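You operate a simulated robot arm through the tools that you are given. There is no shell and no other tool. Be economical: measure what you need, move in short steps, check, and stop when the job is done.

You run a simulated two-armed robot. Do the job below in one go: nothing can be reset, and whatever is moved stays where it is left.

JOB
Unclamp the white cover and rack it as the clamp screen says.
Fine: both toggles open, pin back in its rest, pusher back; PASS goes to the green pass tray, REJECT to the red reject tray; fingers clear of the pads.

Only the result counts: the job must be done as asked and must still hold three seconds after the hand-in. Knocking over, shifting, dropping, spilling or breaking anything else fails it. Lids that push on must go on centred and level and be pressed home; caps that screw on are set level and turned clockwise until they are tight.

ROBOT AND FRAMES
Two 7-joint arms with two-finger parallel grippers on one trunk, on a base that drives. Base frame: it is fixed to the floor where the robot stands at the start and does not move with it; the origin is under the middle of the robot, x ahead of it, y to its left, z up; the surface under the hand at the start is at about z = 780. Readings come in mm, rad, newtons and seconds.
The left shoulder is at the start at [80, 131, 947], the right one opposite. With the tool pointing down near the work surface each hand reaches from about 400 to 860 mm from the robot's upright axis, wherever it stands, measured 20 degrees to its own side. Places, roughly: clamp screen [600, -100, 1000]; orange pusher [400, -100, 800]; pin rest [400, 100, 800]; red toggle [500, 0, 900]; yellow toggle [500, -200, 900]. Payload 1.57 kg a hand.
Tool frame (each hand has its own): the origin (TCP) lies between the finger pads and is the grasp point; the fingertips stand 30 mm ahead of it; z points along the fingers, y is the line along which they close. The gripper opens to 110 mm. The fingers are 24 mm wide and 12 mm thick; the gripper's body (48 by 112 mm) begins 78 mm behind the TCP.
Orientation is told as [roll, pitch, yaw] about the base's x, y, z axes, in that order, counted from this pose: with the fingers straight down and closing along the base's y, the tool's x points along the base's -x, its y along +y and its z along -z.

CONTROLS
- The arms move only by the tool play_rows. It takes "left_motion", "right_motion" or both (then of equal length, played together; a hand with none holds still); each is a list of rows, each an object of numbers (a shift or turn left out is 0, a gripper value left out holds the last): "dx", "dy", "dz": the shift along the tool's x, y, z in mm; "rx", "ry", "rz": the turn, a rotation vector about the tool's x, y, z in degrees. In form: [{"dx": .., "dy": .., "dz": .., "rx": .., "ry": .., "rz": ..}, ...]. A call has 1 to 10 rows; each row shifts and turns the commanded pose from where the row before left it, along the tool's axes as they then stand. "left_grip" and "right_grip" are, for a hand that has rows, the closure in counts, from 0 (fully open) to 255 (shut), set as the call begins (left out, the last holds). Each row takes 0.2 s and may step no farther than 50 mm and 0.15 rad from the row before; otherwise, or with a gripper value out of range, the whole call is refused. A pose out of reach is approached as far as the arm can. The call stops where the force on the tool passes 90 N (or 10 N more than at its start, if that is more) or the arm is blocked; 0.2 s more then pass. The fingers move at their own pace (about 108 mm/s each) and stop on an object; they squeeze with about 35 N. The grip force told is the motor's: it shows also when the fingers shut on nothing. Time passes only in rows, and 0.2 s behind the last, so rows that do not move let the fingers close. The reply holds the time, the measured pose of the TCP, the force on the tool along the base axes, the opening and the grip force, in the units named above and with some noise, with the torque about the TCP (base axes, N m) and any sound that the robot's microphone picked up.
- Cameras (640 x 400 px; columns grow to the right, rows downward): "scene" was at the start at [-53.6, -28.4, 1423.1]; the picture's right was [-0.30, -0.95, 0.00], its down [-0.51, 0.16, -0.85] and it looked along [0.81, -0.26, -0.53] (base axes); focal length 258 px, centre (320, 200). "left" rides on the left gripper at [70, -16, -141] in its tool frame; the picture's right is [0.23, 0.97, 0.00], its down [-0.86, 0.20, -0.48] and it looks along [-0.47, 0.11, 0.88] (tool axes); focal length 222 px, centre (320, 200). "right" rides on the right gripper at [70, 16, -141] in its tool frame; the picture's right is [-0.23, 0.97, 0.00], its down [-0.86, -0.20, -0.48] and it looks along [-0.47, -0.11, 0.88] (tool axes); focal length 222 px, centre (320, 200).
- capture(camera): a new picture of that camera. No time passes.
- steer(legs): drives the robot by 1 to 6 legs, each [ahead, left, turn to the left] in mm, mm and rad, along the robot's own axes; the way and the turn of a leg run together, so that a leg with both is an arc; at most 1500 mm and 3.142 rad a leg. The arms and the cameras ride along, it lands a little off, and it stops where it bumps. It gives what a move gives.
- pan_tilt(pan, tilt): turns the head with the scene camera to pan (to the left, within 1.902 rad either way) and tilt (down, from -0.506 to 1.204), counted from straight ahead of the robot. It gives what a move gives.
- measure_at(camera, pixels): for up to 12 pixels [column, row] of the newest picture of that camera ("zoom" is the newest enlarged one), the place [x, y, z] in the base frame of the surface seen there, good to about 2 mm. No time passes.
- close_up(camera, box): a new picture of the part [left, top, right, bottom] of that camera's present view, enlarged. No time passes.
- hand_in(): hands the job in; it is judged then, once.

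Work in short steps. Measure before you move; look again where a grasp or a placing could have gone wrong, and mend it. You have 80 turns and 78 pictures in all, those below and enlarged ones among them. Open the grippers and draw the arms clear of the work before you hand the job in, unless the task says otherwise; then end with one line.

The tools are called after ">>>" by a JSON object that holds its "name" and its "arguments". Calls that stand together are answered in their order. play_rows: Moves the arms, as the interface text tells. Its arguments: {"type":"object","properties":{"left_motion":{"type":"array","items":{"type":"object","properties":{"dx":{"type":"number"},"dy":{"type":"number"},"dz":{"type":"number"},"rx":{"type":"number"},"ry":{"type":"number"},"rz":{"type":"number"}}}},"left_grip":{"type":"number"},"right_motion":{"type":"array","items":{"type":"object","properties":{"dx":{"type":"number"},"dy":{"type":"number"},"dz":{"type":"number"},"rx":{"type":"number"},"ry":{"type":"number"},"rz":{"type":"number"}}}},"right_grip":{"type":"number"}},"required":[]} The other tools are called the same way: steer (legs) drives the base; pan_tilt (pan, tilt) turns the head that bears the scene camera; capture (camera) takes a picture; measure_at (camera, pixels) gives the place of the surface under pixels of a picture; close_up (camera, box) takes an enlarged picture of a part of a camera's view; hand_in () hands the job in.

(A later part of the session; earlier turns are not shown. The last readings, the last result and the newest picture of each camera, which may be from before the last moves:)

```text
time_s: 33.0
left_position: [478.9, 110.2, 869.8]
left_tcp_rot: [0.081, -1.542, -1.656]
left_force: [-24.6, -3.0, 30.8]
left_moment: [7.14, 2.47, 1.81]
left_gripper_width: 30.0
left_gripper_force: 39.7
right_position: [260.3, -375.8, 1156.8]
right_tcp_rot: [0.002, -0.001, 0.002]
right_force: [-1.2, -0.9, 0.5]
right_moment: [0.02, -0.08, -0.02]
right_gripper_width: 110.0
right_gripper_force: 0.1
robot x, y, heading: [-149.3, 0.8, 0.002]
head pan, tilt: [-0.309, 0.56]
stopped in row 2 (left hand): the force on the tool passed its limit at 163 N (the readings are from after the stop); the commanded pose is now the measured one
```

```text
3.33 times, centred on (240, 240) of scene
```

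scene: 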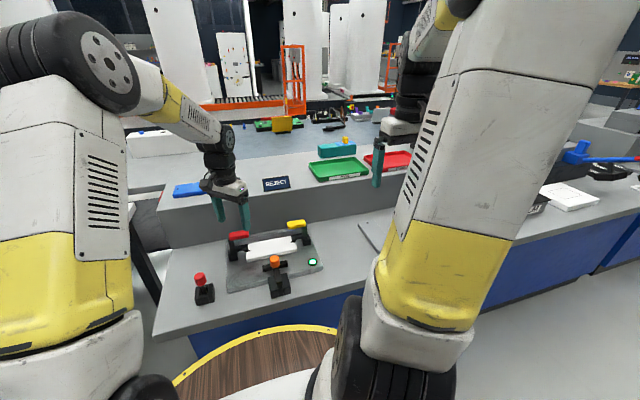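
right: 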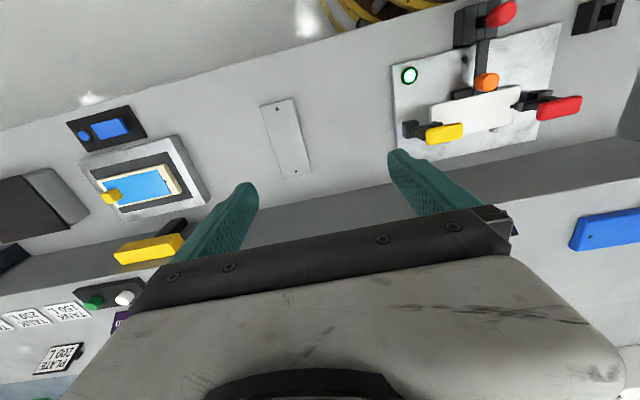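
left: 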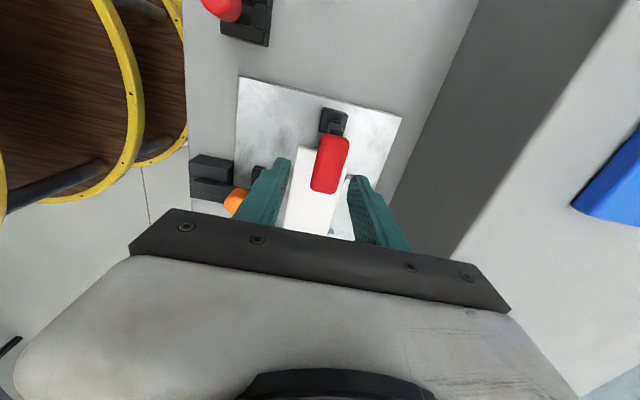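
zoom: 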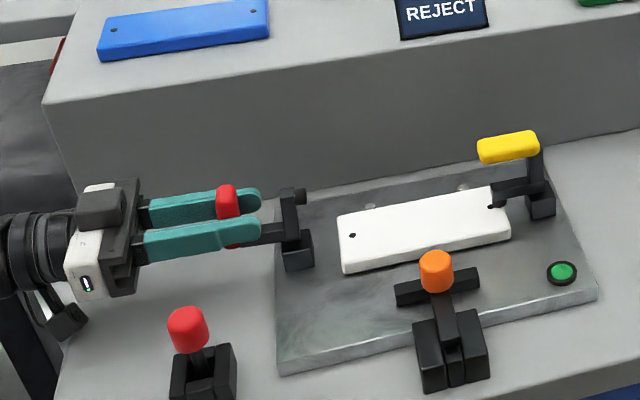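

The red toggle is at its stop, about 90° open. I'll release and back straight off along the fingers.

>>> {"name": "play_rows", "arguments": {"left_motion": [{}, {}, {}], "left_grip": 110}}

>>> {"name": "play_rows", "arguments": {"left_motion": [{"dz": -20}, {"dz": -25}, {"dz": -25}, {}]}}

>>> {"name": "close_up", "arguments": {"camera": "scene", "box": [135, 180, 315, 300]}}

```text
time_s: 33.8
left_position: [481.6, 111.9, 870.9]
left_tcp_rot: [0.184, -1.541, -1.753]
left_force: [-21.8, -6.9, 52.7]
left_moment: [7.84, 2.64, 3.49]
left_gripper_width: 62.7
left_gripper_force: 0.0
right_position: [260.2, -375.2, 1155.9]
right_tcp_rot: [0.001, 0.0, 0.001]
right_force: [0.3, -0.5, 0.7]
right_moment: [0.04, -0.01, -0.03]
right_gripper_width: 109.8
right_gripper_force: 0.0
robot x, y, heading: [-151.0, 3.2, -0.001]
head pan, tilt: [-0.309, 0.56]
```

```text
time_s: 34.8
left_position: [483.3, 182.5, 867.0]
left_tcp_rot: [0.071, -1.538, -1.64]
left_force: [0.4, 0.5, -1.2]
left_moment: [0.03, -0.02, -0.01]
left_gripper_width: 62.8
left_gripper_force: 0.1
right_position: [262.9, -374.5, 1155.5]
right_tcp_rot: [0.0, 0.0, 0.0]
right_force: [-0.5, -0.1, -0.4]
right_moment: [-0.01, 0.04, 0.02]
right_gripper_width: 110.2
right_gripper_force: 0.0
robot x, y, heading: [-152.3, 4.5, 0.003]
head pan, tilt: [-0.309, 0.56]
```

```text
3.33 times, centred on (225, 240) of scene
```

zoom: 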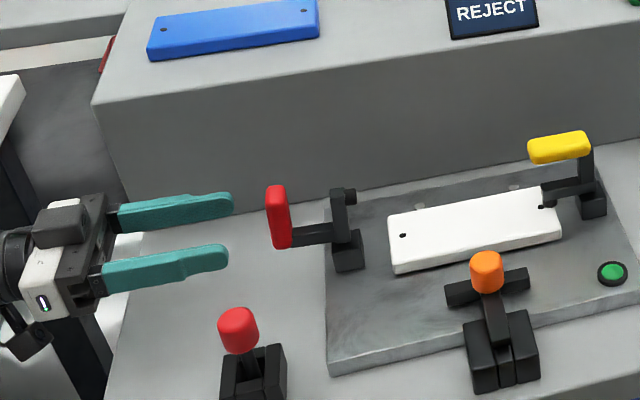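

The red toggle stays open. I'll raise the left hand and turn its fingers back down, clear of the work.

>>> {"name": "play_rows", "arguments": {"left_motion": [{"dx": -40, "dz": -10}, {"dx": -40, "dz": -10}, {"dx": -40}, {"dx": -40}, {"dx": -40}, {"dx": -40}, {}]}}

>>> {"name": "play_rows", "arguments": {"left_motion": [{"ry": 8.5}, {"ry": 8.5}, {"ry": 8.5}, {"ry": 8.5}, {"ry": 8.5}, {"ry": 8.5}, {"ry": 8.5}, {"ry": 8.5}, {"ry": 8.5}, {"ry": 8.5}]}}

>>> {"name": "capture", "arguments": {"camera": "scene"}}

```text
time_s: 36.4
left_position: [482.9, 193.5, 1110.5]
left_tcp_rot: [0.068, -1.538, -1.634]
left_force: [0.0, -0.1, 0.0]
left_moment: [-0.01, 0.01, 0.04]
left_gripper_width: 62.5
left_gripper_force: 0.1
right_position: [262.4, -374.8, 1155.0]
right_tcp_rot: [-0.002, -0.002, -0.002]
right_force: [-0.2, -0.5, 0.4]
right_moment: [-0.01, -0.01, 0.02]
right_gripper_width: 110.1
right_gripper_force: 0.0
robot x, y, heading: [-155.2, -0.5, -0.0]
head pan, tilt: [-0.309, 0.56]
```

```text
time_s: 38.6
left_position: [483.7, 195.1, 1111.2]
left_tcp_rot: [0.004, -0.053, -1.567]
left_force: [0.0, 0.8, 0.4]
left_moment: [-0.08, 0.02, 0.03]
left_gripper_width: 62.4
left_gripper_force: 0.1
right_position: [263.2, -373.7, 1155.1]
right_tcp_rot: [0.002, 0.002, 0.0]
right_force: [0.6, 0.6, -0.5]
right_moment: [-0.04, 0.01, -0.01]
right_gripper_width: 110.0
right_gripper_force: 0.0
robot x, y, heading: [-151.5, 3.4, 0.003]
head pan, tilt: [-0.309, 0.56]
```

```text
47 pictures are left
```

scene: 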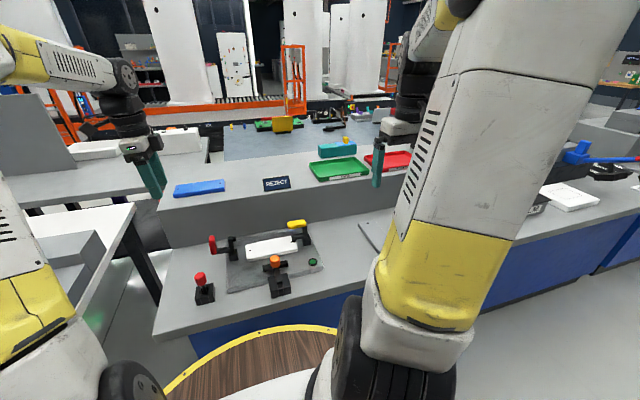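

Now the yellow toggle with the right hand: move above (477,-166), then turn to yaw +90°.

>>> {"name": "play_rows", "arguments": {"right_motion": [{"dx": -21.5, "dy": 20.9, "dz": 15}, {"dx": -21.5, "dy": 20.9, "dz": 15}, {"dx": -21.5, "dy": 20.9, "dz": 15}, {"dx": -21.5, "dy": 20.9, "dz": 15}, {"dx": -21.5, "dy": 20.9, "dz": 15}, {"dx": -21.5, "dy": 20.9, "dz": 15}, {"dx": -21.5, "dy": 20.9, "dz": 15}, {"dx": -21.5, "dy": 20.9, "dz": 15}, {"dx": -21.5, "dy": 20.9, "dz": 15}, {"dx": -21.5, "dy": 20.9, "dz": 15}], "right_grip": 140}}

>>> {"name": "play_rows", "arguments": {"right_motion": [{"rz": -8.5}, {"rz": -8.5}, {"rz": -8.5}, {"rz": -8.5}, {"rz": -8.5}, {"rz": -8.5}, {"rz": -8.5}, {"rz": -8.5}, {"rz": -8.5}, {"rz": -8.5}]}}

>>> {"name": "play_rows", "arguments": {"right_motion": [{"rz": -5}, {}]}}

>>> {"name": "capture", "arguments": {"camera": "right"}}

>>> {"name": "capture", "arguments": {"camera": "scene"}}

```text
time_s: 40.8
left_position: [481.7, 193.9, 1110.4]
left_tcp_rot: [0.001, -0.056, -1.568]
left_force: [-0.2, -0.7, 0.3]
left_moment: [0.01, -0.04, 0.0]
left_gripper_width: 62.5
left_gripper_force: 0.0
right_position: [479.1, -166.4, 1001.5]
right_tcp_rot: [-0.001, 0.001, 0.0]
right_force: [0.4, -0.6, -0.6]
right_moment: [-0.01, -0.01, 0.0]
right_gripper_width: 49.5
right_gripper_force: 0.2
robot x, y, heading: [-151.4, -3.4, 0.001]
head pan, tilt: [-0.309, 0.56]
```

```text
time_s: 43.0
left_position: [483.0, 194.7, 1109.4]
left_tcp_rot: [0.001, -0.055, -1.568]
left_force: [0.0, -1.0, -0.8]
left_moment: [-0.01, -0.01, 0.01]
left_gripper_width: 62.6
left_gripper_force: 0.1
right_position: [477.4, -166.6, 1004.4]
right_tcp_rot: [0.001, 0.0, 1.488]
right_force: [-0.7, 0.0, 0.4]
right_moment: [0.0, 0.0, 0.01]
right_gripper_width: 49.5
right_gripper_force: 0.0
robot x, y, heading: [-155.0, -1.6, -0.0]
head pan, tilt: [-0.309, 0.56]
```

```text
time_s: 43.6
left_position: [482.1, 194.7, 1110.4]
left_tcp_rot: [0.002, -0.054, -1.568]
left_force: [0.2, 0.0, 0.2]
left_moment: [0.02, -0.02, -0.04]
left_gripper_width: 62.5
left_gripper_force: 0.0
right_position: [477.6, -165.5, 1003.9]
right_tcp_rot: [0.001, 0.0, 1.573]
right_force: [0.4, 1.1, -0.5]
right_moment: [0.0, -0.02, 0.01]
right_gripper_width: 49.4
right_gripper_force: 0.0
robot x, y, heading: [-152.6, -0.2, 0.003]
head pan, tilt: [-0.309, 0.56]
```

```text
46 pictures are left
```

right: 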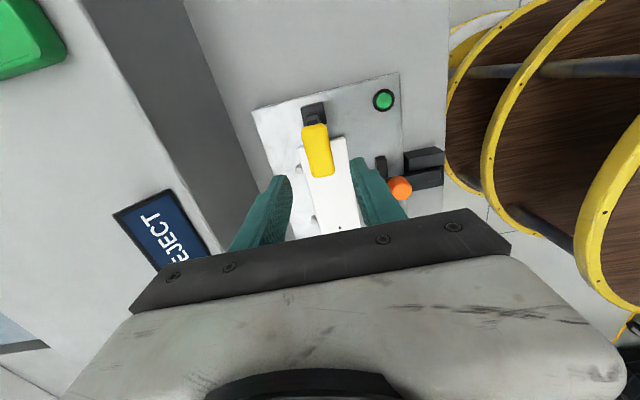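

```text
45 pictures are left
```

scene: 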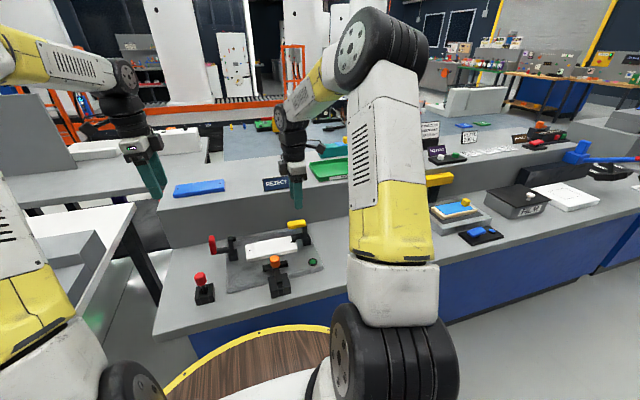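

Right hand is above the yellow handle, seen at (318,150). I'll descend to z≈888 and grip.

>>> {"name": "play_rows", "arguments": {"right_motion": [{"dy": -1, "dz": 40}, {"dz": 40}, {"dz": 36}, {}]}}

>>> {"name": "play_rows", "arguments": {"right_motion": [{}, {}, {}], "right_grip": 255}}

>>> {"name": "close_up", "arguments": {"camera": "scene", "box": [205, 180, 355, 300]}}

```text
time_s: 44.6
left_position: [482.0, 194.7, 1109.3]
left_tcp_rot: [0.002, -0.056, -1.569]
left_force: [0.6, 0.3, 0.5]
left_moment: [0.0, -0.01, 0.03]
left_gripper_width: 62.6
left_gripper_force: 0.0
right_position: [477.8, -165.9, 890.8]
right_tcp_rot: [-0.001, -0.001, 1.569]
right_force: [-0.1, 0.0, 0.2]
right_moment: [-0.01, -0.01, 0.0]
right_gripper_width: 49.8
right_gripper_force: 0.1
robot x, y, heading: [-151.7, 2.5, 0.005]
head pan, tilt: [-0.309, 0.56]
```

```text
time_s: 45.4
left_position: [482.1, 194.9, 1110.5]
left_tcp_rot: [0.002, -0.055, -1.568]
left_force: [-0.2, -0.1, 0.8]
left_moment: [-0.01, 0.01, 0.03]
left_gripper_width: 62.6
left_gripper_force: 0.0
right_position: [479.2, -165.7, 890.0]
right_tcp_rot: [-0.003, 0.0, 1.57]
right_force: [17.8, -1.1, -4.0]
right_moment: [0.06, -0.08, -0.19]
right_gripper_width: 29.9
right_gripper_force: 39.2
robot x, y, heading: [-152.4, 0.7, 0.002]
head pan, tilt: [-0.309, 0.56]
```

```text
3.33 times, centred on (280, 240) of scene
```

zoom: 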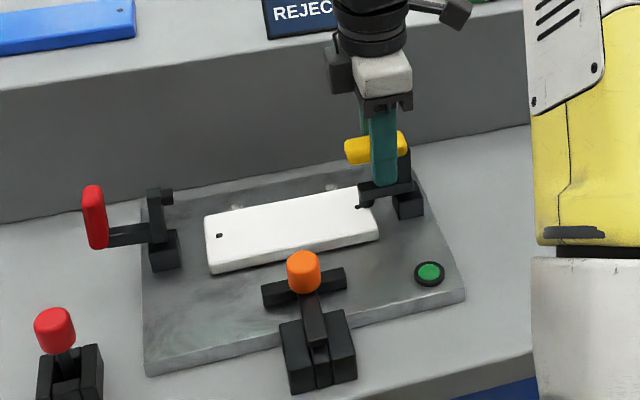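

Gripped. The mirrored tool frame means the same arc rows apply; I swing 3 rows, then continue.

>>> {"name": "play_rows", "arguments": {"right_motion": [{"dx": 7.5, "dz": -2.8, "ry": -7.5}, {"dx": 7.5, "dz": -2.8, "ry": -7.5}, {"dx": 7.5, "dz": -2.8, "ry": -7.5}, {}]}}

>>> {"name": "play_rows", "arguments": {"right_motion": [{"dx": 7.5, "dz": -2.8, "ry": -7.5}, {"dx": 7.5, "dz": -2.8, "ry": -7.5}, {"dx": 7.5, "dz": -2.8, "ry": -7.5}, {"dx": 7.5, "dz": -2.8, "ry": -7.5}, {}]}}

>>> {"name": "capture", "arguments": {"camera": "scene"}}

```text
time_s: 46.4
left_position: [483.1, 195.2, 1110.3]
left_tcp_rot: [0.003, -0.056, -1.568]
left_force: [-0.1, -1.2, 0.4]
left_moment: [-0.01, 0.01, -0.02]
left_gripper_width: 62.4
left_gripper_force: 0.0
right_position: [479.3, -189.0, 896.9]
right_tcp_rot: [-0.004, -0.395, 1.573]
right_force: [18.1, -2.5, 25.0]
right_moment: [-0.26, 0.12, -0.45]
right_gripper_width: 29.8
right_gripper_force: 39.3
robot x, y, heading: [-156.6, 0.1, -0.001]
head pan, tilt: [-0.309, 0.56]
```

```text
time_s: 47.6
left_position: [484.4, 194.2, 1110.4]
left_tcp_rot: [0.002, -0.055, -1.568]
left_force: [0.2, 0.6, 0.2]
left_moment: [0.01, -0.03, 0.0]
left_gripper_width: 62.6
left_gripper_force: 0.2
right_position: [479.1, -220.3, 889.2]
right_tcp_rot: [-0.007, -0.918, 1.572]
right_force: [37.1, 3.8, 15.8]
right_moment: [0.58, 0.21, -0.08]
right_gripper_width: 30.0
right_gripper_force: 39.0
robot x, y, heading: [-154.7, 0.3, -0.001]
head pan, tilt: [-0.309, 0.56]
```

```text
43 pictures are left
```

scene: 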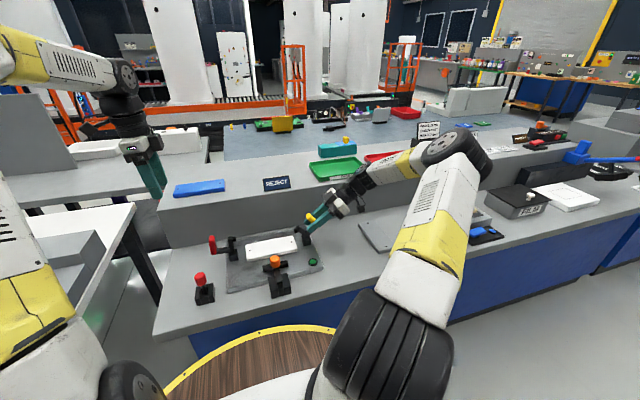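

The forearm runs near the shelf; I'll check clearance up close.

>>> {"name": "close_up", "arguments": {"camera": "scene", "box": [270, 120, 500, 265]}}

>>> {"name": "measure_at", "arguments": {"camera": "scene", "pixels": [[350, 190], [370, 185], [395, 170], [440, 150], [340, 200], [380, 188], [420, 205], [300, 224], [355, 210]]}}

```text
2.76 times, centred on (385, 192) of scene
```

zoom: 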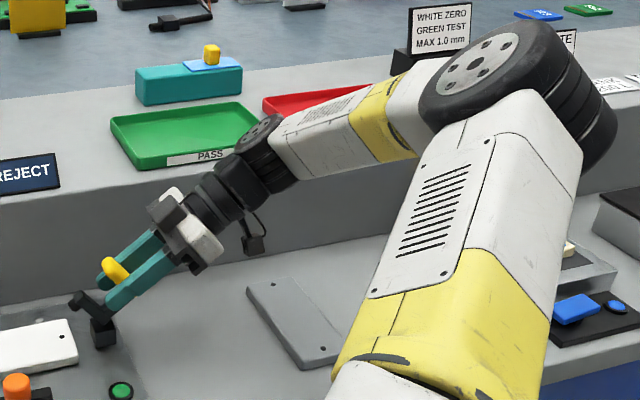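

```text
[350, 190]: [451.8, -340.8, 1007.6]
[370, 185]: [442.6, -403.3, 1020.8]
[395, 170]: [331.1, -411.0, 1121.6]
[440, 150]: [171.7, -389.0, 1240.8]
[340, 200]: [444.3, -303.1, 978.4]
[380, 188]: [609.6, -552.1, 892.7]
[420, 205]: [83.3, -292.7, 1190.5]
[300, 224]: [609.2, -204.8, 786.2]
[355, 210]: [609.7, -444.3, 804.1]
```

The forearm is clear of the shelf (x<450). I continue the arc to about 83°.

>>> {"name": "play_rows", "arguments": {"right_motion": [{"dx": 7.5, "dz": -2.8, "ry": -7.5}, {"dx": 7.5, "dz": -2.8, "ry": -7.5}, {"dx": 7.5, "dz": -2.8, "ry": -7.5}, {}]}}

>>> {"name": "play_rows", "arguments": {"right_motion": [{"dx": 7.5, "dz": -2.8, "ry": -7.5}, {"dx": 3.7, "dz": -1.4, "ry": -3.7}, {}]}}

>>> {"name": "close_up", "arguments": {"camera": "scene", "box": [205, 160, 455, 310]}}

```text
time_s: 48.6
left_position: [484.9, 193.6, 1110.1]
left_tcp_rot: [0.003, -0.056, -1.565]
left_force: [0.3, -0.4, -0.3]
left_moment: [-0.01, 0.04, 0.01]
left_gripper_width: 62.9
left_gripper_force: 0.0
right_position: [478.7, -237.5, 871.9]
right_tcp_rot: [-0.005, -1.311, 1.571]
right_force: [38.5, -4.7, 12.9]
right_moment: [0.39, -0.13, 0.1]
right_gripper_width: 30.0
right_gripper_force: 39.2
robot x, y, heading: [-156.5, 1.6, 0.002]
head pan, tilt: [-0.309, 0.56]
```

```text
time_s: 49.4
left_position: [481.8, 195.9, 1110.6]
left_tcp_rot: [0.001, -0.056, -1.568]
left_force: [0.3, 1.1, -0.6]
left_moment: [0.0, 0.01, 0.02]
left_gripper_width: 62.7
left_gripper_force: 0.1
right_position: [479.0, -244.4, 864.4]
right_tcp_rot: [-0.028, -1.498, 1.595]
right_force: [24.2, 5.0, 44.9]
right_moment: [-11.81, 3.0, -2.41]
right_gripper_width: 29.9
right_gripper_force: 39.3
robot x, y, heading: [-151.2, -3.3, -0.002]
head pan, tilt: [-0.309, 0.56]
```

```text
2.56 times, centred on (330, 235) of scene
```

zoom: 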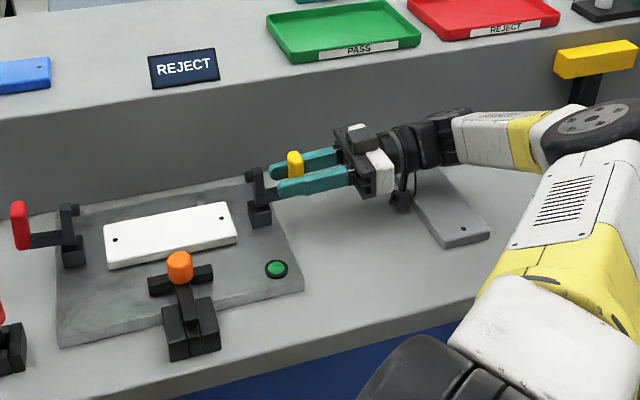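

The moment reading hints the camera bracket touches the grey plate on the table. I'll release, rise a few mm, then back off.

>>> {"name": "play_rows", "arguments": {"right_motion": [{"dx": -2}, {"dx": -3}, {"dx": -3}, {}], "right_grip": 110}}

>>> {"name": "close_up", "arguments": {"camera": "scene", "box": [275, 180, 415, 270]}}

```text
time_s: 50.4
left_position: [480.8, 194.6, 1110.0]
left_tcp_rot: [0.003, -0.054, -1.568]
left_force: [1.0, -1.7, 0.3]
left_moment: [0.03, 0.02, 0.03]
left_gripper_width: 62.8
left_gripper_force: 0.1
right_position: [477.1, -244.3, 869.0]
right_tcp_rot: [0.037, -1.503, 1.536]
right_force: [-0.3, 0.6, 0.1]
right_moment: [-0.04, -0.02, -0.02]
right_gripper_width: 62.6
right_gripper_force: 0.1
robot x, y, heading: [-151.8, 0.2, 0.0]
head pan, tilt: [-0.309, 0.56]
```

```text
4.44 times, centred on (345, 225) of scene
```

zoom: 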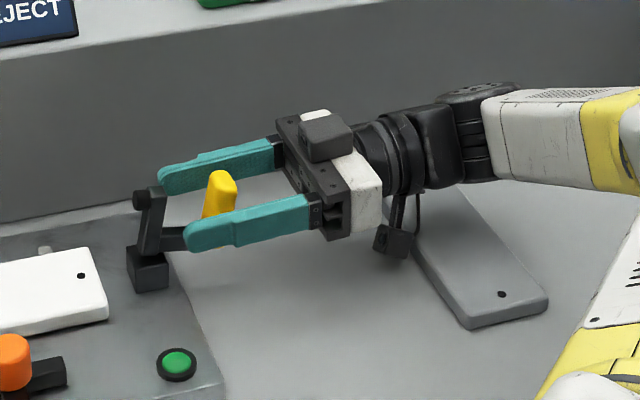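

Contact is gone and the handle stays open. I'll retreat diagonally up and away.

>>> {"name": "play_rows", "arguments": {"right_motion": [{"dx": -12, "dz": -12}, {"dx": -15, "dz": -15}, {"dx": -20, "dz": -20}, {"dx": -30, "dz": -20}, {"dx": -40}, {"dx": -40}, {"dx": -40}, {}]}}

>>> {"name": "play_rows", "arguments": {"right_motion": [{"ry": 8.5}, {"ry": 8.5}, {"ry": 8.5}, {"ry": 8.5}, {"ry": 8.5}, {"ry": 8.5}, {"ry": 8.5}, {"ry": 8.5}, {"ry": 8.5}, {"ry": 8.5}]}}

>>> {"name": "capture", "arguments": {"camera": "scene"}}

>>> {"name": "close_up", "arguments": {"camera": "scene", "box": [185, 190, 335, 300]}}

```text
time_s: 52.2
left_position: [482.4, 195.2, 1110.9]
left_tcp_rot: [0.001, -0.055, -1.566]
left_force: [-0.2, 1.0, 0.1]
left_moment: [-0.01, 0.04, -0.01]
left_gripper_width: 62.6
left_gripper_force: 0.0
right_position: [479.3, -300.5, 1071.9]
right_tcp_rot: [0.006, -1.506, 1.564]
right_force: [-0.4, 0.2, 0.2]
right_moment: [-0.03, -0.02, 0.02]
right_gripper_width: 62.5
right_gripper_force: 0.0
robot x, y, heading: [-154.2, -0.3, -0.006]
head pan, tilt: [-0.309, 0.56]
```

```text
time_s: 54.4
left_position: [482.0, 195.0, 1110.7]
left_tcp_rot: [0.002, -0.054, -1.567]
left_force: [0.0, 0.1, -0.1]
left_moment: [0.0, -0.01, -0.02]
left_gripper_width: 62.5
left_gripper_force: 0.1
right_position: [477.7, -297.3, 1071.5]
right_tcp_rot: [-0.001, -0.021, 1.571]
right_force: [0.2, -0.1, 0.3]
right_moment: [0.03, 0.03, -0.02]
right_gripper_width: 62.6
right_gripper_force: 0.0
robot x, y, heading: [-153.3, 1.0, -0.004]
head pan, tilt: [-0.309, 0.56]
```

```text
39 pictures are left
```

scene: 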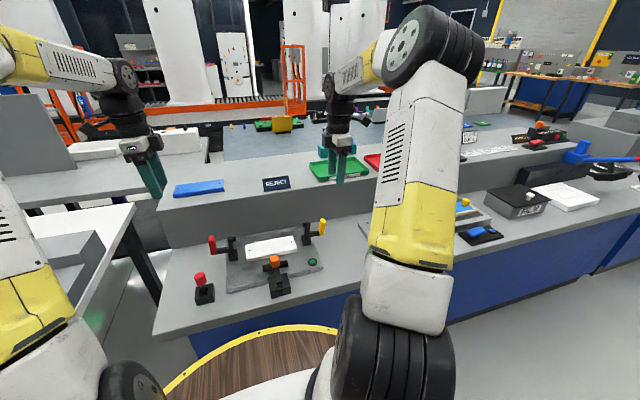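

```text
3.64 times, centred on (260, 245) of scene
```

zoom: 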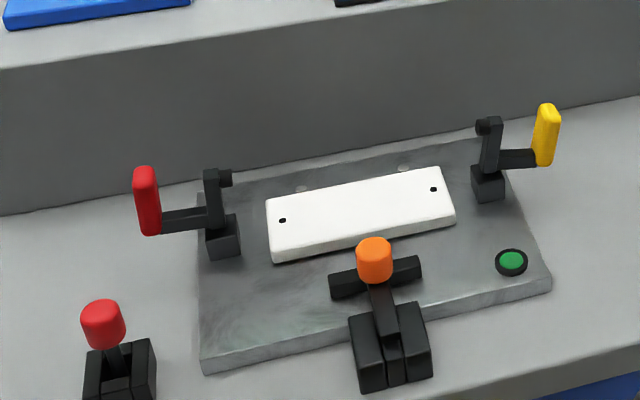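

Both toggles are open and the pusher is back. I'll measure the cover, the toggle handles and the pusher in the zoom.

>>> {"name": "measure_at", "arguments": {"camera": "zoom", "pixels": [[272, 255], [452, 218], [270, 203], [440, 172], [360, 190], [360, 235], [355, 180], [305, 188], [405, 168], [350, 275], [410, 262], [360, 210]]}}

>>> {"name": "measure_at", "arguments": {"camera": "zoom", "pixels": [[546, 107], [546, 160], [515, 158], [146, 170], [150, 230], [180, 220], [492, 122], [212, 172], [376, 244], [103, 305]]}}

```text
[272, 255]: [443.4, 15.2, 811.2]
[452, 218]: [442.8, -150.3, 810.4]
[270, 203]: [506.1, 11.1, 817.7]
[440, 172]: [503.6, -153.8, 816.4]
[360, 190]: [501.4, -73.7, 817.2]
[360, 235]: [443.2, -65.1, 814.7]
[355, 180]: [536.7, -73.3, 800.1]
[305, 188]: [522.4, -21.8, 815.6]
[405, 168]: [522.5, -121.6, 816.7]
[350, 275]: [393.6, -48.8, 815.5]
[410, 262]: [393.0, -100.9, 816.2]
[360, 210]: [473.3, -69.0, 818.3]
```

```text
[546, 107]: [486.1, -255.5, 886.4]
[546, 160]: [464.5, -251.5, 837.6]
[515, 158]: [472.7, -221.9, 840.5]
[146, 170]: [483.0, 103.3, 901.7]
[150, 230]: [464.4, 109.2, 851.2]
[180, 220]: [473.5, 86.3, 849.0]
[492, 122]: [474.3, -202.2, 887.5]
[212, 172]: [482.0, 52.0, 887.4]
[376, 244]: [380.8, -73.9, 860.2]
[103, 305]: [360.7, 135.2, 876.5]
```

Yellow leans slightly past vertical (~95°) but red is only ~83°, so I'll nudge red fully open by pressing down on its handle end with closed left fingers.

>>> {"name": "play_rows", "arguments": {"left_motion": [{"dx": -29, "dy": -2, "ry": 3.1}, {"dx": -29, "dy": -2}, {"dx": -29, "dy": -1}, {"dz": 40}, {"dz": 40}, {"dz": 40}, {"dz": 38}, {}], "left_grip": 255}}

>>> {"name": "close_up", "arguments": {"camera": "scene", "box": [185, 190, 335, 300]}}

```text
time_s: 56.2
left_position: [478.2, 108.5, 952.1]
left_tcp_rot: [0.001, 0.002, -1.569]
left_force: [0.8, 0.0, -0.2]
left_moment: [0.0, 0.04, 0.04]
left_gripper_width: 0.0
left_gripper_force: 21.8
right_position: [477.1, -298.0, 1070.0]
right_tcp_rot: [0.001, -0.02, 1.57]
right_force: [-0.1, -0.3, -0.9]
right_moment: [-0.01, 0.01, -0.03]
right_gripper_width: 62.4
right_gripper_force: 0.0
robot x, y, heading: [-149.5, -1.4, -0.002]
head pan, tilt: [-0.309, 0.56]
```

```text
3.64 times, centred on (260, 245) of scene
```

zoom: 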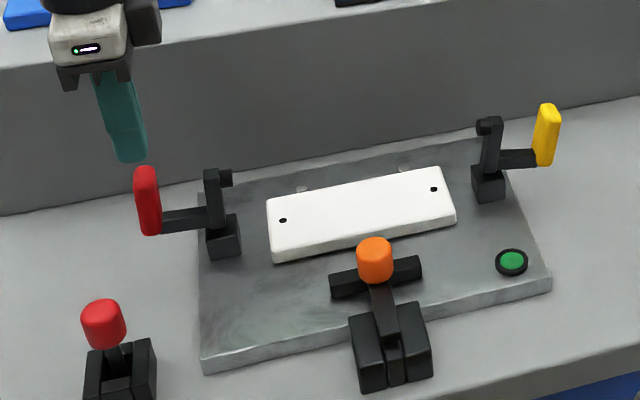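

Fingertips are above the red handle end; I press down in small steps.

>>> {"name": "play_rows", "arguments": {"left_motion": [{"dz": 10}, {"dz": 8}, {"dz": 4}, {"dz": 4}, {"dz": 4}, {}]}}

>>> {"name": "play_rows", "arguments": {"left_motion": [{"dz": 3}, {"dz": 3}, {"dz": 3}, {}]}}

```text
time_s: 57.6
left_position: [477.9, 107.6, 922.0]
left_tcp_rot: [0.002, 0.0, -1.568]
left_force: [0.4, 0.4, 0.5]
left_moment: [-0.02, 0.0, -0.02]
left_gripper_width: 0.1
left_gripper_force: 21.4
right_position: [479.1, -296.8, 1072.0]
right_tcp_rot: [0.001, -0.021, 1.571]
right_force: [0.0, 0.0, -0.5]
right_moment: [-0.01, 0.01, -0.03]
right_gripper_width: 62.7
right_gripper_force: 0.1
robot x, y, heading: [-149.5, -2.6, -0.001]
head pan, tilt: [-0.309, 0.56]
```

```text
time_s: 58.6
left_position: [477.4, 108.8, 919.8]
left_tcp_rot: [0.009, -0.001, -1.566]
left_force: [-12.7, 5.4, 58.5]
left_moment: [0.47, 0.55, -0.11]
left_gripper_width: 0.1
left_gripper_force: 21.1
right_position: [476.1, -296.8, 1072.0]
right_tcp_rot: [-0.001, -0.021, 1.572]
right_force: [-0.6, 0.4, -1.2]
right_moment: [-0.04, -0.01, 0.01]
right_gripper_width: 62.3
right_gripper_force: 0.2
robot x, y, heading: [-154.7, -1.6, -0.001]
head pan, tilt: [-0.309, 0.56]
```

It is firm at tip z≈890 with 58 N, so red was already on its stop. I'll retract the left arm up and away.

>>> {"name": "play_rows", "arguments": {"left_motion": [{"dz": -20}, {"dz": -40}, {"dz": -45}, {"dz": -45}, {"dz": -45}, {"dx": 40}, {"dx": 40}, {}]}}

>>> {"name": "play_rows", "arguments": {"right_motion": [{"dx": -45.5, "ry": 1.2}, {"dx": -45.5}, {"dx": -45.5}, {"dx": -45.5}, {"dx": -45.5}, {"dy": 3, "dz": 40}, {"dz": 40}, {"dz": 40}, {"dz": 40}, {}], "right_grip": 45}}

>>> {"name": "close_up", "arguments": {"camera": "scene", "box": [185, 180, 335, 300]}}

>>> {"name": "capture", "arguments": {"camera": "right"}}

```text
time_s: 60.4
left_position: [479.5, 190.7, 1110.1]
left_tcp_rot: [0.002, 0.001, -1.567]
left_force: [-0.1, 0.2, 0.7]
left_moment: [0.0, 0.0, -0.01]
left_gripper_width: 0.4
left_gripper_force: 21.4
right_position: [478.1, -297.9, 1072.4]
right_tcp_rot: [0.0, -0.021, 1.571]
right_force: [-0.1, 0.2, 0.6]
right_moment: [0.0, -0.01, 0.0]
right_gripper_width: 62.5
right_gripper_force: 0.1
robot x, y, heading: [-155.4, -4.4, -0.002]
head pan, tilt: [-0.309, 0.56]
```

```text
time_s: 62.6
left_position: [479.5, 189.5, 1110.4]
left_tcp_rot: [0.002, 0.0, -1.567]
left_force: [-1.3, 0.3, -0.4]
left_moment: [-0.01, 0.02, 0.0]
left_gripper_width: 0.0
left_gripper_force: 21.5
right_position: [479.1, -72.8, 910.2]
right_tcp_rot: [0.0, 0.0, 1.57]
right_force: [0.1, 0.1, 0.0]
right_moment: [-0.02, -0.02, 0.02]
right_gripper_width: 90.7
right_gripper_force: 0.0
robot x, y, heading: [-156.8, 1.9, 0.0]
head pan, tilt: [-0.309, 0.56]
```

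```text
3.33 times, centred on (260, 240) of scene
```

zoom: 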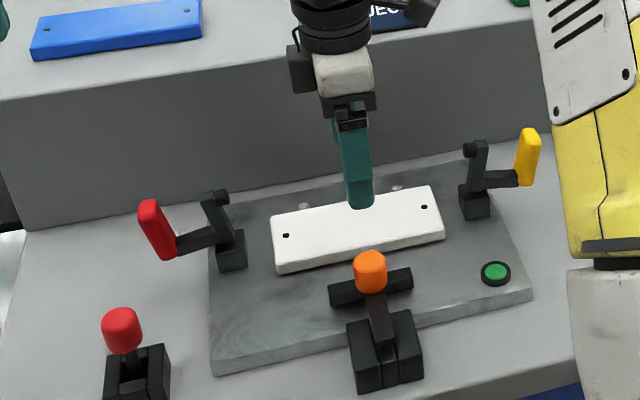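

```text
35 pictures are left
```

right: 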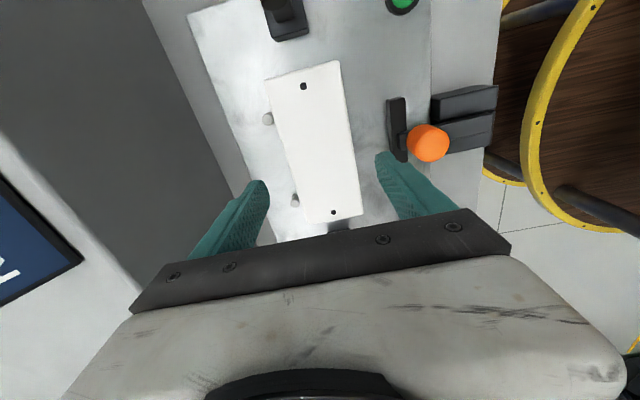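

Red did move to its true stop. I'll measure both handles again, plus the cover's edges in the right view.

>>> {"name": "measure_at", "arguments": {"camera": "zoom", "pixels": [[150, 203], [168, 255], [185, 248], [215, 198], [225, 240], [528, 132], [526, 180], [500, 180], [475, 146], [477, 185]]}}

>>> {"name": "measure_at", "arguments": {"camera": "right", "pixels": [[272, 110], [345, 110], [300, 195], [354, 170], [304, 87], [333, 212], [283, 140], [268, 118], [294, 199], [390, 130], [404, 130]]}}

```text
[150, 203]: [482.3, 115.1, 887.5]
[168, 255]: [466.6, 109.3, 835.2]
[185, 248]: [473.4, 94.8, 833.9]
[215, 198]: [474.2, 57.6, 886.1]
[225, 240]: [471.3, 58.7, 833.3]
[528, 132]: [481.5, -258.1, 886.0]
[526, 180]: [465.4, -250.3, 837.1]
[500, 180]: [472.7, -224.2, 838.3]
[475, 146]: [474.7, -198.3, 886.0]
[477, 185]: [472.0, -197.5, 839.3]
```

```text
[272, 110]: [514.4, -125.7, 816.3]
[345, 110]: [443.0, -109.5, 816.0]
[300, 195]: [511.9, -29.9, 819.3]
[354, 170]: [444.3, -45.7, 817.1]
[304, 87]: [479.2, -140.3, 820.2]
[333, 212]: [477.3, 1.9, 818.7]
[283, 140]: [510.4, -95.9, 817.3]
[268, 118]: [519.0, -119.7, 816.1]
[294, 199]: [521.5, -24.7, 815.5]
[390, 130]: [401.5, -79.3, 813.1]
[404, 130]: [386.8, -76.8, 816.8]
```

Both toggles are now symmetric at their stops. The cover is x 443–512, centred at (478,-70); I descend to grasp it.

>>> {"name": "play_rows", "arguments": {"right_motion": [{"dx": -3, "dz": 30}, {"dz": 25}, {"dz": 20}, {}]}}

>>> {"name": "play_rows", "arguments": {"right_motion": [{}, {}, {}], "right_grip": 255}}

>>> {"name": "close_up", "arguments": {"camera": "scene", "box": [205, 200, 325, 290]}}

```text
time_s: 63.6
left_position: [480.1, 190.2, 1111.2]
left_tcp_rot: [0.003, 0.001, -1.566]
left_force: [-1.0, 0.3, -0.6]
left_moment: [0.0, -0.05, 0.01]
left_gripper_width: 0.0
left_gripper_force: 21.1
right_position: [475.4, -69.3, 835.7]
right_tcp_rot: [-0.001, 0.001, 1.572]
right_force: [0.2, 0.8, 0.7]
right_moment: [-0.04, 0.02, 0.0]
right_gripper_width: 90.4
right_gripper_force: 0.1
robot x, y, heading: [-154.9, -0.7, -0.001]
head pan, tilt: [-0.309, 0.56]
```

```text
time_s: 64.4
left_position: [480.3, 189.8, 1110.1]
left_tcp_rot: [0.003, 0.0, -1.568]
left_force: [-0.4, -0.7, -0.4]
left_moment: [0.04, -0.03, -0.03]
left_gripper_width: 0.0
left_gripper_force: 21.2
right_position: [476.0, -67.9, 835.4]
right_tcp_rot: [0.001, 0.001, 1.571]
right_force: [1.9, -1.0, 0.9]
right_moment: [0.06, -0.22, -0.04]
right_gripper_width: 73.5
right_gripper_force: 35.3
robot x, y, heading: [-149.7, 1.6, -0.001]
head pan, tilt: [-0.309, 0.56]
```

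```text
4.44 times, centred on (265, 245) of scene
```

zoom: 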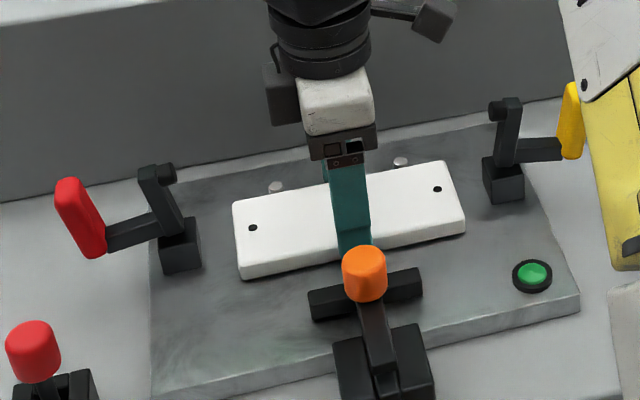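

The cover is gripped (73.5 mm). I lift it straight up.

>>> {"name": "play_rows", "arguments": {"right_motion": [{"dz": -15}, {"dz": -30}, {"dz": -45}, {"dz": -45}, {"dz": -45}, {"dz": -45}, {}]}}

>>> {"name": "capture", "arguments": {"camera": "scene"}}

```text
time_s: 66.0
left_position: [480.3, 189.9, 1110.0]
left_tcp_rot: [0.002, -0.002, -1.565]
left_force: [-0.8, -0.2, 0.0]
left_moment: [0.0, 0.02, 0.0]
left_gripper_width: 0.0
left_gripper_force: 21.6
right_position: [476.5, -66.6, 1059.9]
right_tcp_rot: [0.0, -0.001, 1.573]
right_force: [-0.2, 0.6, -2.7]
right_moment: [0.01, -0.01, 0.03]
right_gripper_width: 73.6
right_gripper_force: 35.3
robot x, y, heading: [-153.9, -1.2, -0.001]
head pan, tilt: [-0.309, 0.56]
```

```text
33 pictures are left
```

scene: 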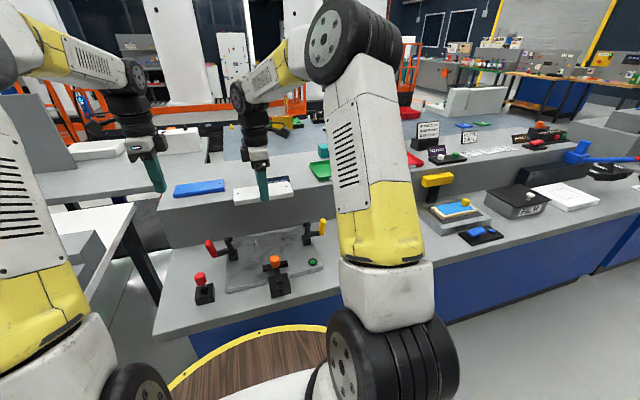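

Cover is held level and light. I'll measure the red tray and things on the path to the right.

>>> {"name": "measure_at", "arguments": {"camera": "scene", "pixels": [[437, 180], [415, 161], [416, 176], [428, 140], [455, 207], [515, 200], [437, 155], [412, 158], [420, 175], [350, 320]]}}

>>> {"name": "close_up", "arguments": {"camera": "scene", "box": [390, 100, 560, 250]}}

```text
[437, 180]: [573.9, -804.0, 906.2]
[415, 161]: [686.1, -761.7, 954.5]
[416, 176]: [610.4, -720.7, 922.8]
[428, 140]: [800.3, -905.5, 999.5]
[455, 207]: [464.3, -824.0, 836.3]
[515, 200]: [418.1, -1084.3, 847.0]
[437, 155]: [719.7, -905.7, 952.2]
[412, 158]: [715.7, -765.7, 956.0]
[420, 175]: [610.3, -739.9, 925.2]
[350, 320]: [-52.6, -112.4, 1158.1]
```

```text
2.67 times, centred on (475, 175) of scene
```

zoom: 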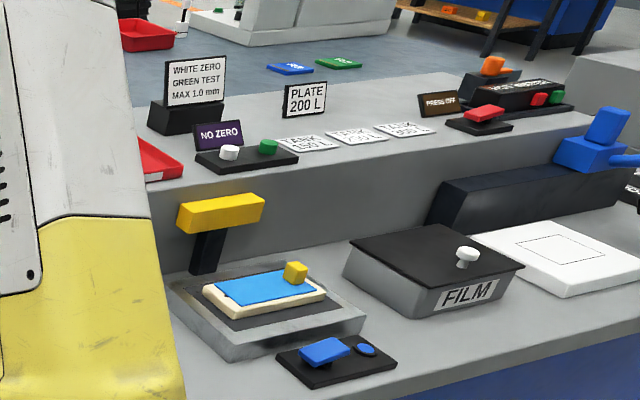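

All obstacles are below z≈1000 and the held cover's bottom is ~1025. I'll drive right 450 mm, then ahead 100 mm.

>>> {"name": "steer", "arguments": {"legs": [[0, -450, 0], [100, 0, 0]]}}

>>> {"name": "capture", "arguments": {"camera": "scene"}}

>>> {"name": "capture", "arguments": {"camera": "right"}}

```text
time_s: 69.5
left_position: [581.6, -261.7, 1110.8]
left_tcp_rot: [0.002, 0.001, -1.575]
left_force: [0.2, -0.7, 0.5]
left_moment: [0.01, 0.02, 0.02]
left_gripper_width: 0.1
left_gripper_force: 21.6
right_position: [575.8, -518.8, 1059.5]
right_tcp_rot: [0.001, 0.001, 1.564]
right_force: [-0.6, 0.2, -2.1]
right_moment: [-0.01, 0.0, 0.04]
right_gripper_width: 73.5
right_gripper_force: 34.8
robot x, y, heading: [-55.0, -448.7, -0.006]
head pan, tilt: [-0.309, 0.56]
```

```text
31 pictures are left
```

scene: 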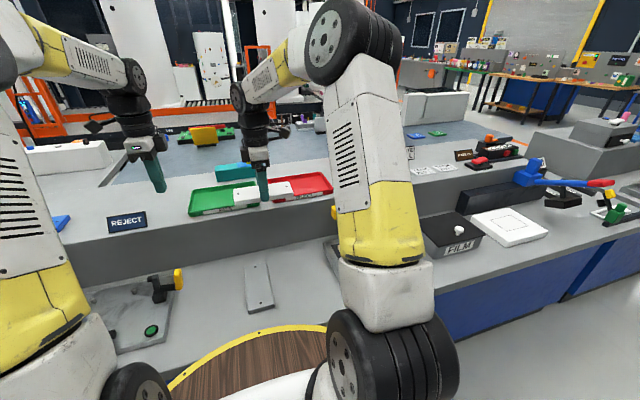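

```text
30 pictures are left
```

right: 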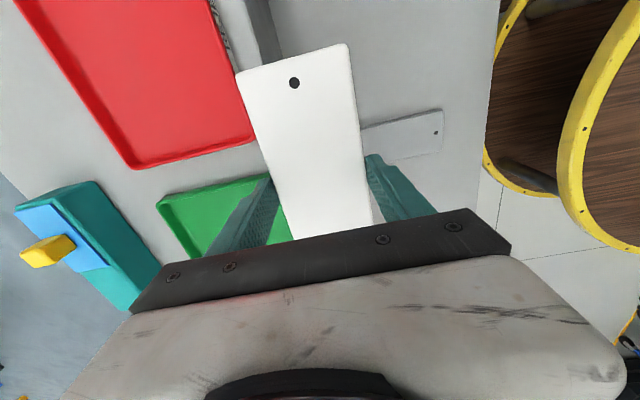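

Measuring the red tray in both views.

>>> {"name": "measure_at", "arguments": {"camera": "scene", "pixels": [[302, 187], [325, 174], [331, 190], [300, 198], [278, 180], [298, 177], [285, 205], [310, 172]]}}

>>> {"name": "measure_at", "arguments": {"camera": "right", "pixels": [[135, 165], [250, 135], [130, 80], [215, 5], [70, 75], [180, 150], [228, 50], [242, 200]]}}

```text
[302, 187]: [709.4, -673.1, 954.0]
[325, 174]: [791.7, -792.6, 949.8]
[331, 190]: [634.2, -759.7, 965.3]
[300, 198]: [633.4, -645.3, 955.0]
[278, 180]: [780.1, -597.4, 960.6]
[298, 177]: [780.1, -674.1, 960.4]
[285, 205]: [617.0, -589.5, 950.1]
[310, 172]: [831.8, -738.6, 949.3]
```

```text
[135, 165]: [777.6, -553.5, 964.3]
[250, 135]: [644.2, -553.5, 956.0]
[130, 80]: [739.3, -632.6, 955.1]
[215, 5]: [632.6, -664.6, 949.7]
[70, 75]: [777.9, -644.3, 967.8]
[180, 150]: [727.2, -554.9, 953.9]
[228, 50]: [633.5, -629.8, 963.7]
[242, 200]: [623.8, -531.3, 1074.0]
```

Red tray spans x 634–780, y -765…-553 (centre (707,-659)), floor ≈955. I carry the cover above its centre.

>>> {"name": "play_rows", "arguments": {"right_motion": [{"dx": 28, "dy": -26.2}, {"dx": 28, "dy": -26.2}, {"dx": 28, "dy": -26.2}, {"dx": 28, "dy": -26.2}, {"dx": 28, "dy": -26.2}, {}]}}

>>> {"name": "capture", "arguments": {"camera": "right"}}

>>> {"name": "capture", "arguments": {"camera": "scene"}}

```text
time_s: 70.9
left_position: [582.7, -261.6, 1110.0]
left_tcp_rot: [0.001, 0.0, -1.574]
left_force: [-0.1, 1.1, 0.0]
left_moment: [0.0, 0.01, -0.03]
left_gripper_width: 0.0
left_gripper_force: 21.5
right_position: [703.9, -662.2, 1056.2]
right_tcp_rot: [-0.001, 0.0, 1.565]
right_force: [-0.1, 0.2, -1.2]
right_moment: [0.0, -0.02, 0.03]
right_gripper_width: 73.5
right_gripper_force: 34.9
robot x, y, heading: [-49.3, -444.5, -0.01]
head pan, tilt: [-0.309, 0.56]
```

```text
29 pictures are left
```

right: 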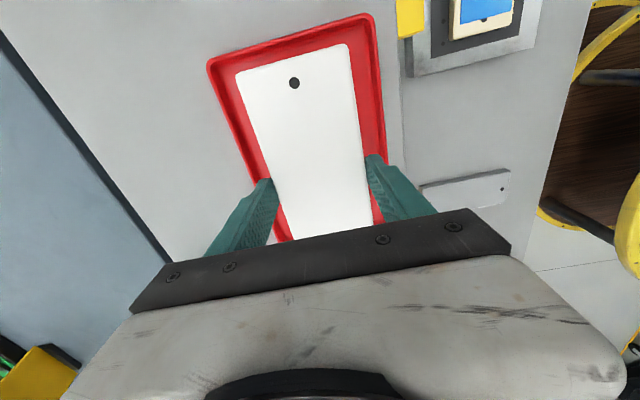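

```text
28 pictures are left
```

scene: 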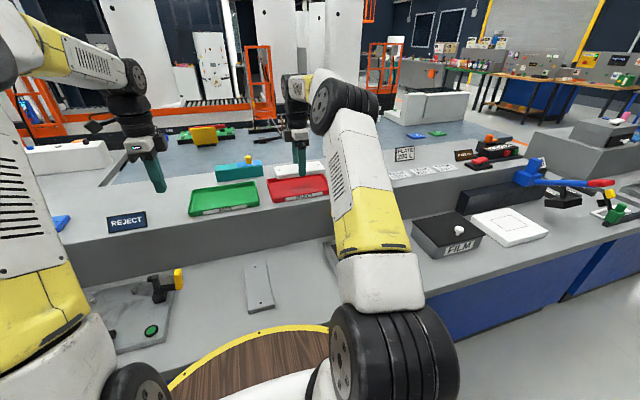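

The cover is over the tray; I'll check the tray's far end against the cover end before lowering.

>>> {"name": "measure_at", "arguments": {"camera": "right", "pixels": [[290, 38], [375, 20], [212, 62], [345, 48], [238, 75], [290, 80], [381, 140], [245, 165]]}}

```text
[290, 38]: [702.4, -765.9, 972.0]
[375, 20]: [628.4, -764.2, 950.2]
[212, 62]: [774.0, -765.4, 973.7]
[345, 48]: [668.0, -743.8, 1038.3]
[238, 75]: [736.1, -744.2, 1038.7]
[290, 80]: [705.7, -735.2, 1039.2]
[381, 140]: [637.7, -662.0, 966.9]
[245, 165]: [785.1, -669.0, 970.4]
```

Cover and tray are aligned within a few mm. I lower about 60 mm, then in small steps to contact.

>>> {"name": "play_rows", "arguments": {"right_motion": [{"dy": -4, "dz": 20}, {"dz": 20}, {"dz": 15}, {"dz": 4}, {}]}}

>>> {"name": "play_rows", "arguments": {"right_motion": [{"dz": 2}, {"dz": 2}, {"dz": 1.5}, {}]}}

```text
time_s: 72.1
left_position: [581.9, -261.8, 1111.0]
left_tcp_rot: [0.001, -0.001, -1.574]
left_force: [0.1, -0.5, -0.7]
left_moment: [0.01, 0.0, 0.01]
left_gripper_width: 0.2
left_gripper_force: 21.3
right_position: [709.6, -660.1, 1001.1]
right_tcp_rot: [0.001, 0.001, 1.564]
right_force: [0.2, -0.6, -3.1]
right_moment: [0.0, 0.0, 0.02]
right_gripper_width: 73.5
right_gripper_force: 34.6
robot x, y, heading: [-50.1, -450.9, -0.001]
head pan, tilt: [-0.309, 0.56]
```

```text
time_s: 73.1
left_position: [582.2, -262.1, 1110.8]
left_tcp_rot: [0.003, 0.0, -1.574]
left_force: [0.0, 0.5, 0.4]
left_moment: [-0.02, 0.03, 0.03]
left_gripper_width: 0.0
left_gripper_force: 21.4
right_position: [709.5, -659.4, 995.1]
right_tcp_rot: [0.001, 0.001, 1.566]
right_force: [0.4, -0.5, -2.9]
right_moment: [0.01, -0.03, 0.01]
right_gripper_width: 73.4
right_gripper_force: 35.1
robot x, y, heading: [-48.2, -447.0, -0.004]
head pan, tilt: [-0.309, 0.56]
```

No contact yet at 995; I continue in 1.5 mm steps.

>>> {"name": "play_rows", "arguments": {"right_motion": [{"dz": 1.5}, {"dz": 1.5}, {"dz": 1.5}, {}]}}

>>> {"name": "play_rows", "arguments": {"right_motion": [{"dz": 1}, {"dz": 1}, {}]}}

```text
time_s: 74.1
left_position: [582.0, -260.7, 1110.3]
left_tcp_rot: [0.001, 0.0, -1.573]
left_force: [-0.2, -0.3, 0.3]
left_moment: [-0.02, 0.01, 0.01]
left_gripper_width: 0.0
left_gripper_force: 21.4
right_position: [709.9, -660.0, 990.8]
right_tcp_rot: [0.0, -0.001, 1.565]
right_force: [-0.4, 0.4, -1.3]
right_moment: [0.0, -0.01, 0.0]
right_gripper_width: 73.4
right_gripper_force: 34.8
robot x, y, heading: [-54.6, -448.7, -0.008]
head pan, tilt: [-0.309, 0.56]
```

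```text
time_s: 74.9
left_position: [581.3, -261.5, 1110.8]
left_tcp_rot: [0.002, 0.001, -1.576]
left_force: [1.0, 0.4, 0.6]
left_moment: [0.01, 0.03, 0.0]
left_gripper_width: 0.2
left_gripper_force: 21.6
right_position: [710.4, -659.1, 989.8]
right_tcp_rot: [-0.001, 0.001, 1.563]
right_force: [-1.4, -2.6, 12.2]
right_moment: [0.5, 0.37, 0.14]
right_gripper_width: 73.8
right_gripper_force: 34.8
robot x, y, heading: [-51.7, -448.4, -0.006]
head pan, tilt: [-0.309, 0.56]
```

Contact at 12 N. I'll release to ~88 mm and lift away.

>>> {"name": "play_rows", "arguments": {"right_motion": [{}, {}, {}], "right_grip": 50}}

>>> {"name": "play_rows", "arguments": {"right_motion": [{"dz": -20}, {"dz": -40}, {"dz": -45}, {"dz": -45}, {"dx": -20, "dy": 30}, {"dx": -20, "dy": 30}, {"dx": -20, "dy": 30}, {"dy": 30}, {"dy": 30}, {}]}}

>>> {"name": "play_rows", "arguments": {"left_motion": [{"dz": -10}, {}, {}], "left_grip": 0}}

>>> {"name": "capture", "arguments": {"camera": "scene"}}

>>> {"name": "close_up", "arguments": {"camera": "scene", "box": [80, 140, 360, 340]}}

```text
time_s: 75.7
left_position: [581.2, -261.6, 1111.0]
left_tcp_rot: [0.002, 0.0, -1.575]
left_force: [-0.6, 0.2, -0.7]
left_moment: [0.02, -0.01, 0.0]
left_gripper_width: 0.3
left_gripper_force: 21.4
right_position: [709.4, -659.0, 988.6]
right_tcp_rot: [0.0, -0.001, 1.564]
right_force: [0.0, -0.1, -0.1]
right_moment: [0.01, -0.02, 0.0]
right_gripper_width: 88.7
right_gripper_force: 0.0
robot x, y, heading: [-48.6, -444.6, -0.005]
head pan, tilt: [-0.309, 0.56]
```

```text
time_s: 77.9
left_position: [582.0, -261.1, 1110.4]
left_tcp_rot: [0.002, 0.0, -1.573]
left_force: [-1.0, -0.2, 0.2]
left_moment: [-0.01, -0.03, 0.02]
left_gripper_width: 0.0
left_gripper_force: 21.7
right_position: [559.9, -595.5, 1138.1]
right_tcp_rot: [-0.001, 0.0, 1.564]
right_force: [0.4, -0.2, 0.3]
right_moment: [0.01, 0.02, 0.0]
right_gripper_width: 88.5
right_gripper_force: 0.1
robot x, y, heading: [-47.1, -446.7, -0.006]
head pan, tilt: [-0.309, 0.56]
```

```text
time_s: 78.7
left_position: [581.3, -261.1, 1120.2]
left_tcp_rot: [0.001, 0.0, -1.575]
left_force: [-0.7, -0.1, 0.3]
left_moment: [-0.01, 0.0, 0.03]
left_gripper_width: 110.1
left_gripper_force: 0.1
right_position: [561.3, -595.3, 1137.6]
right_tcp_rot: [-0.001, -0.001, 1.564]
right_force: [-0.8, 0.6, -0.1]
right_moment: [0.0, -0.03, -0.01]
right_gripper_width: 88.0
right_gripper_force: 0.0
robot x, y, heading: [-50.6, -446.6, -0.007]
head pan, tilt: [-0.309, 0.56]
```

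```text
27 pictures are left
```

scene: 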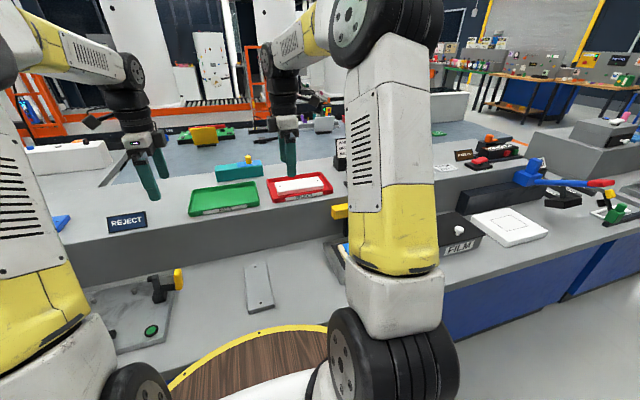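

```text
2.00 times, centred on (220, 240) of scene
```

zoom: 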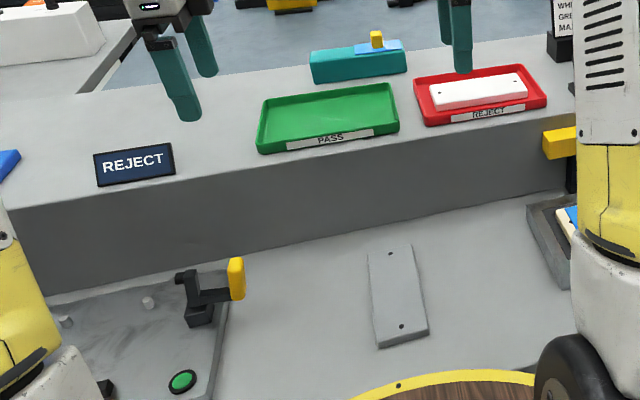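

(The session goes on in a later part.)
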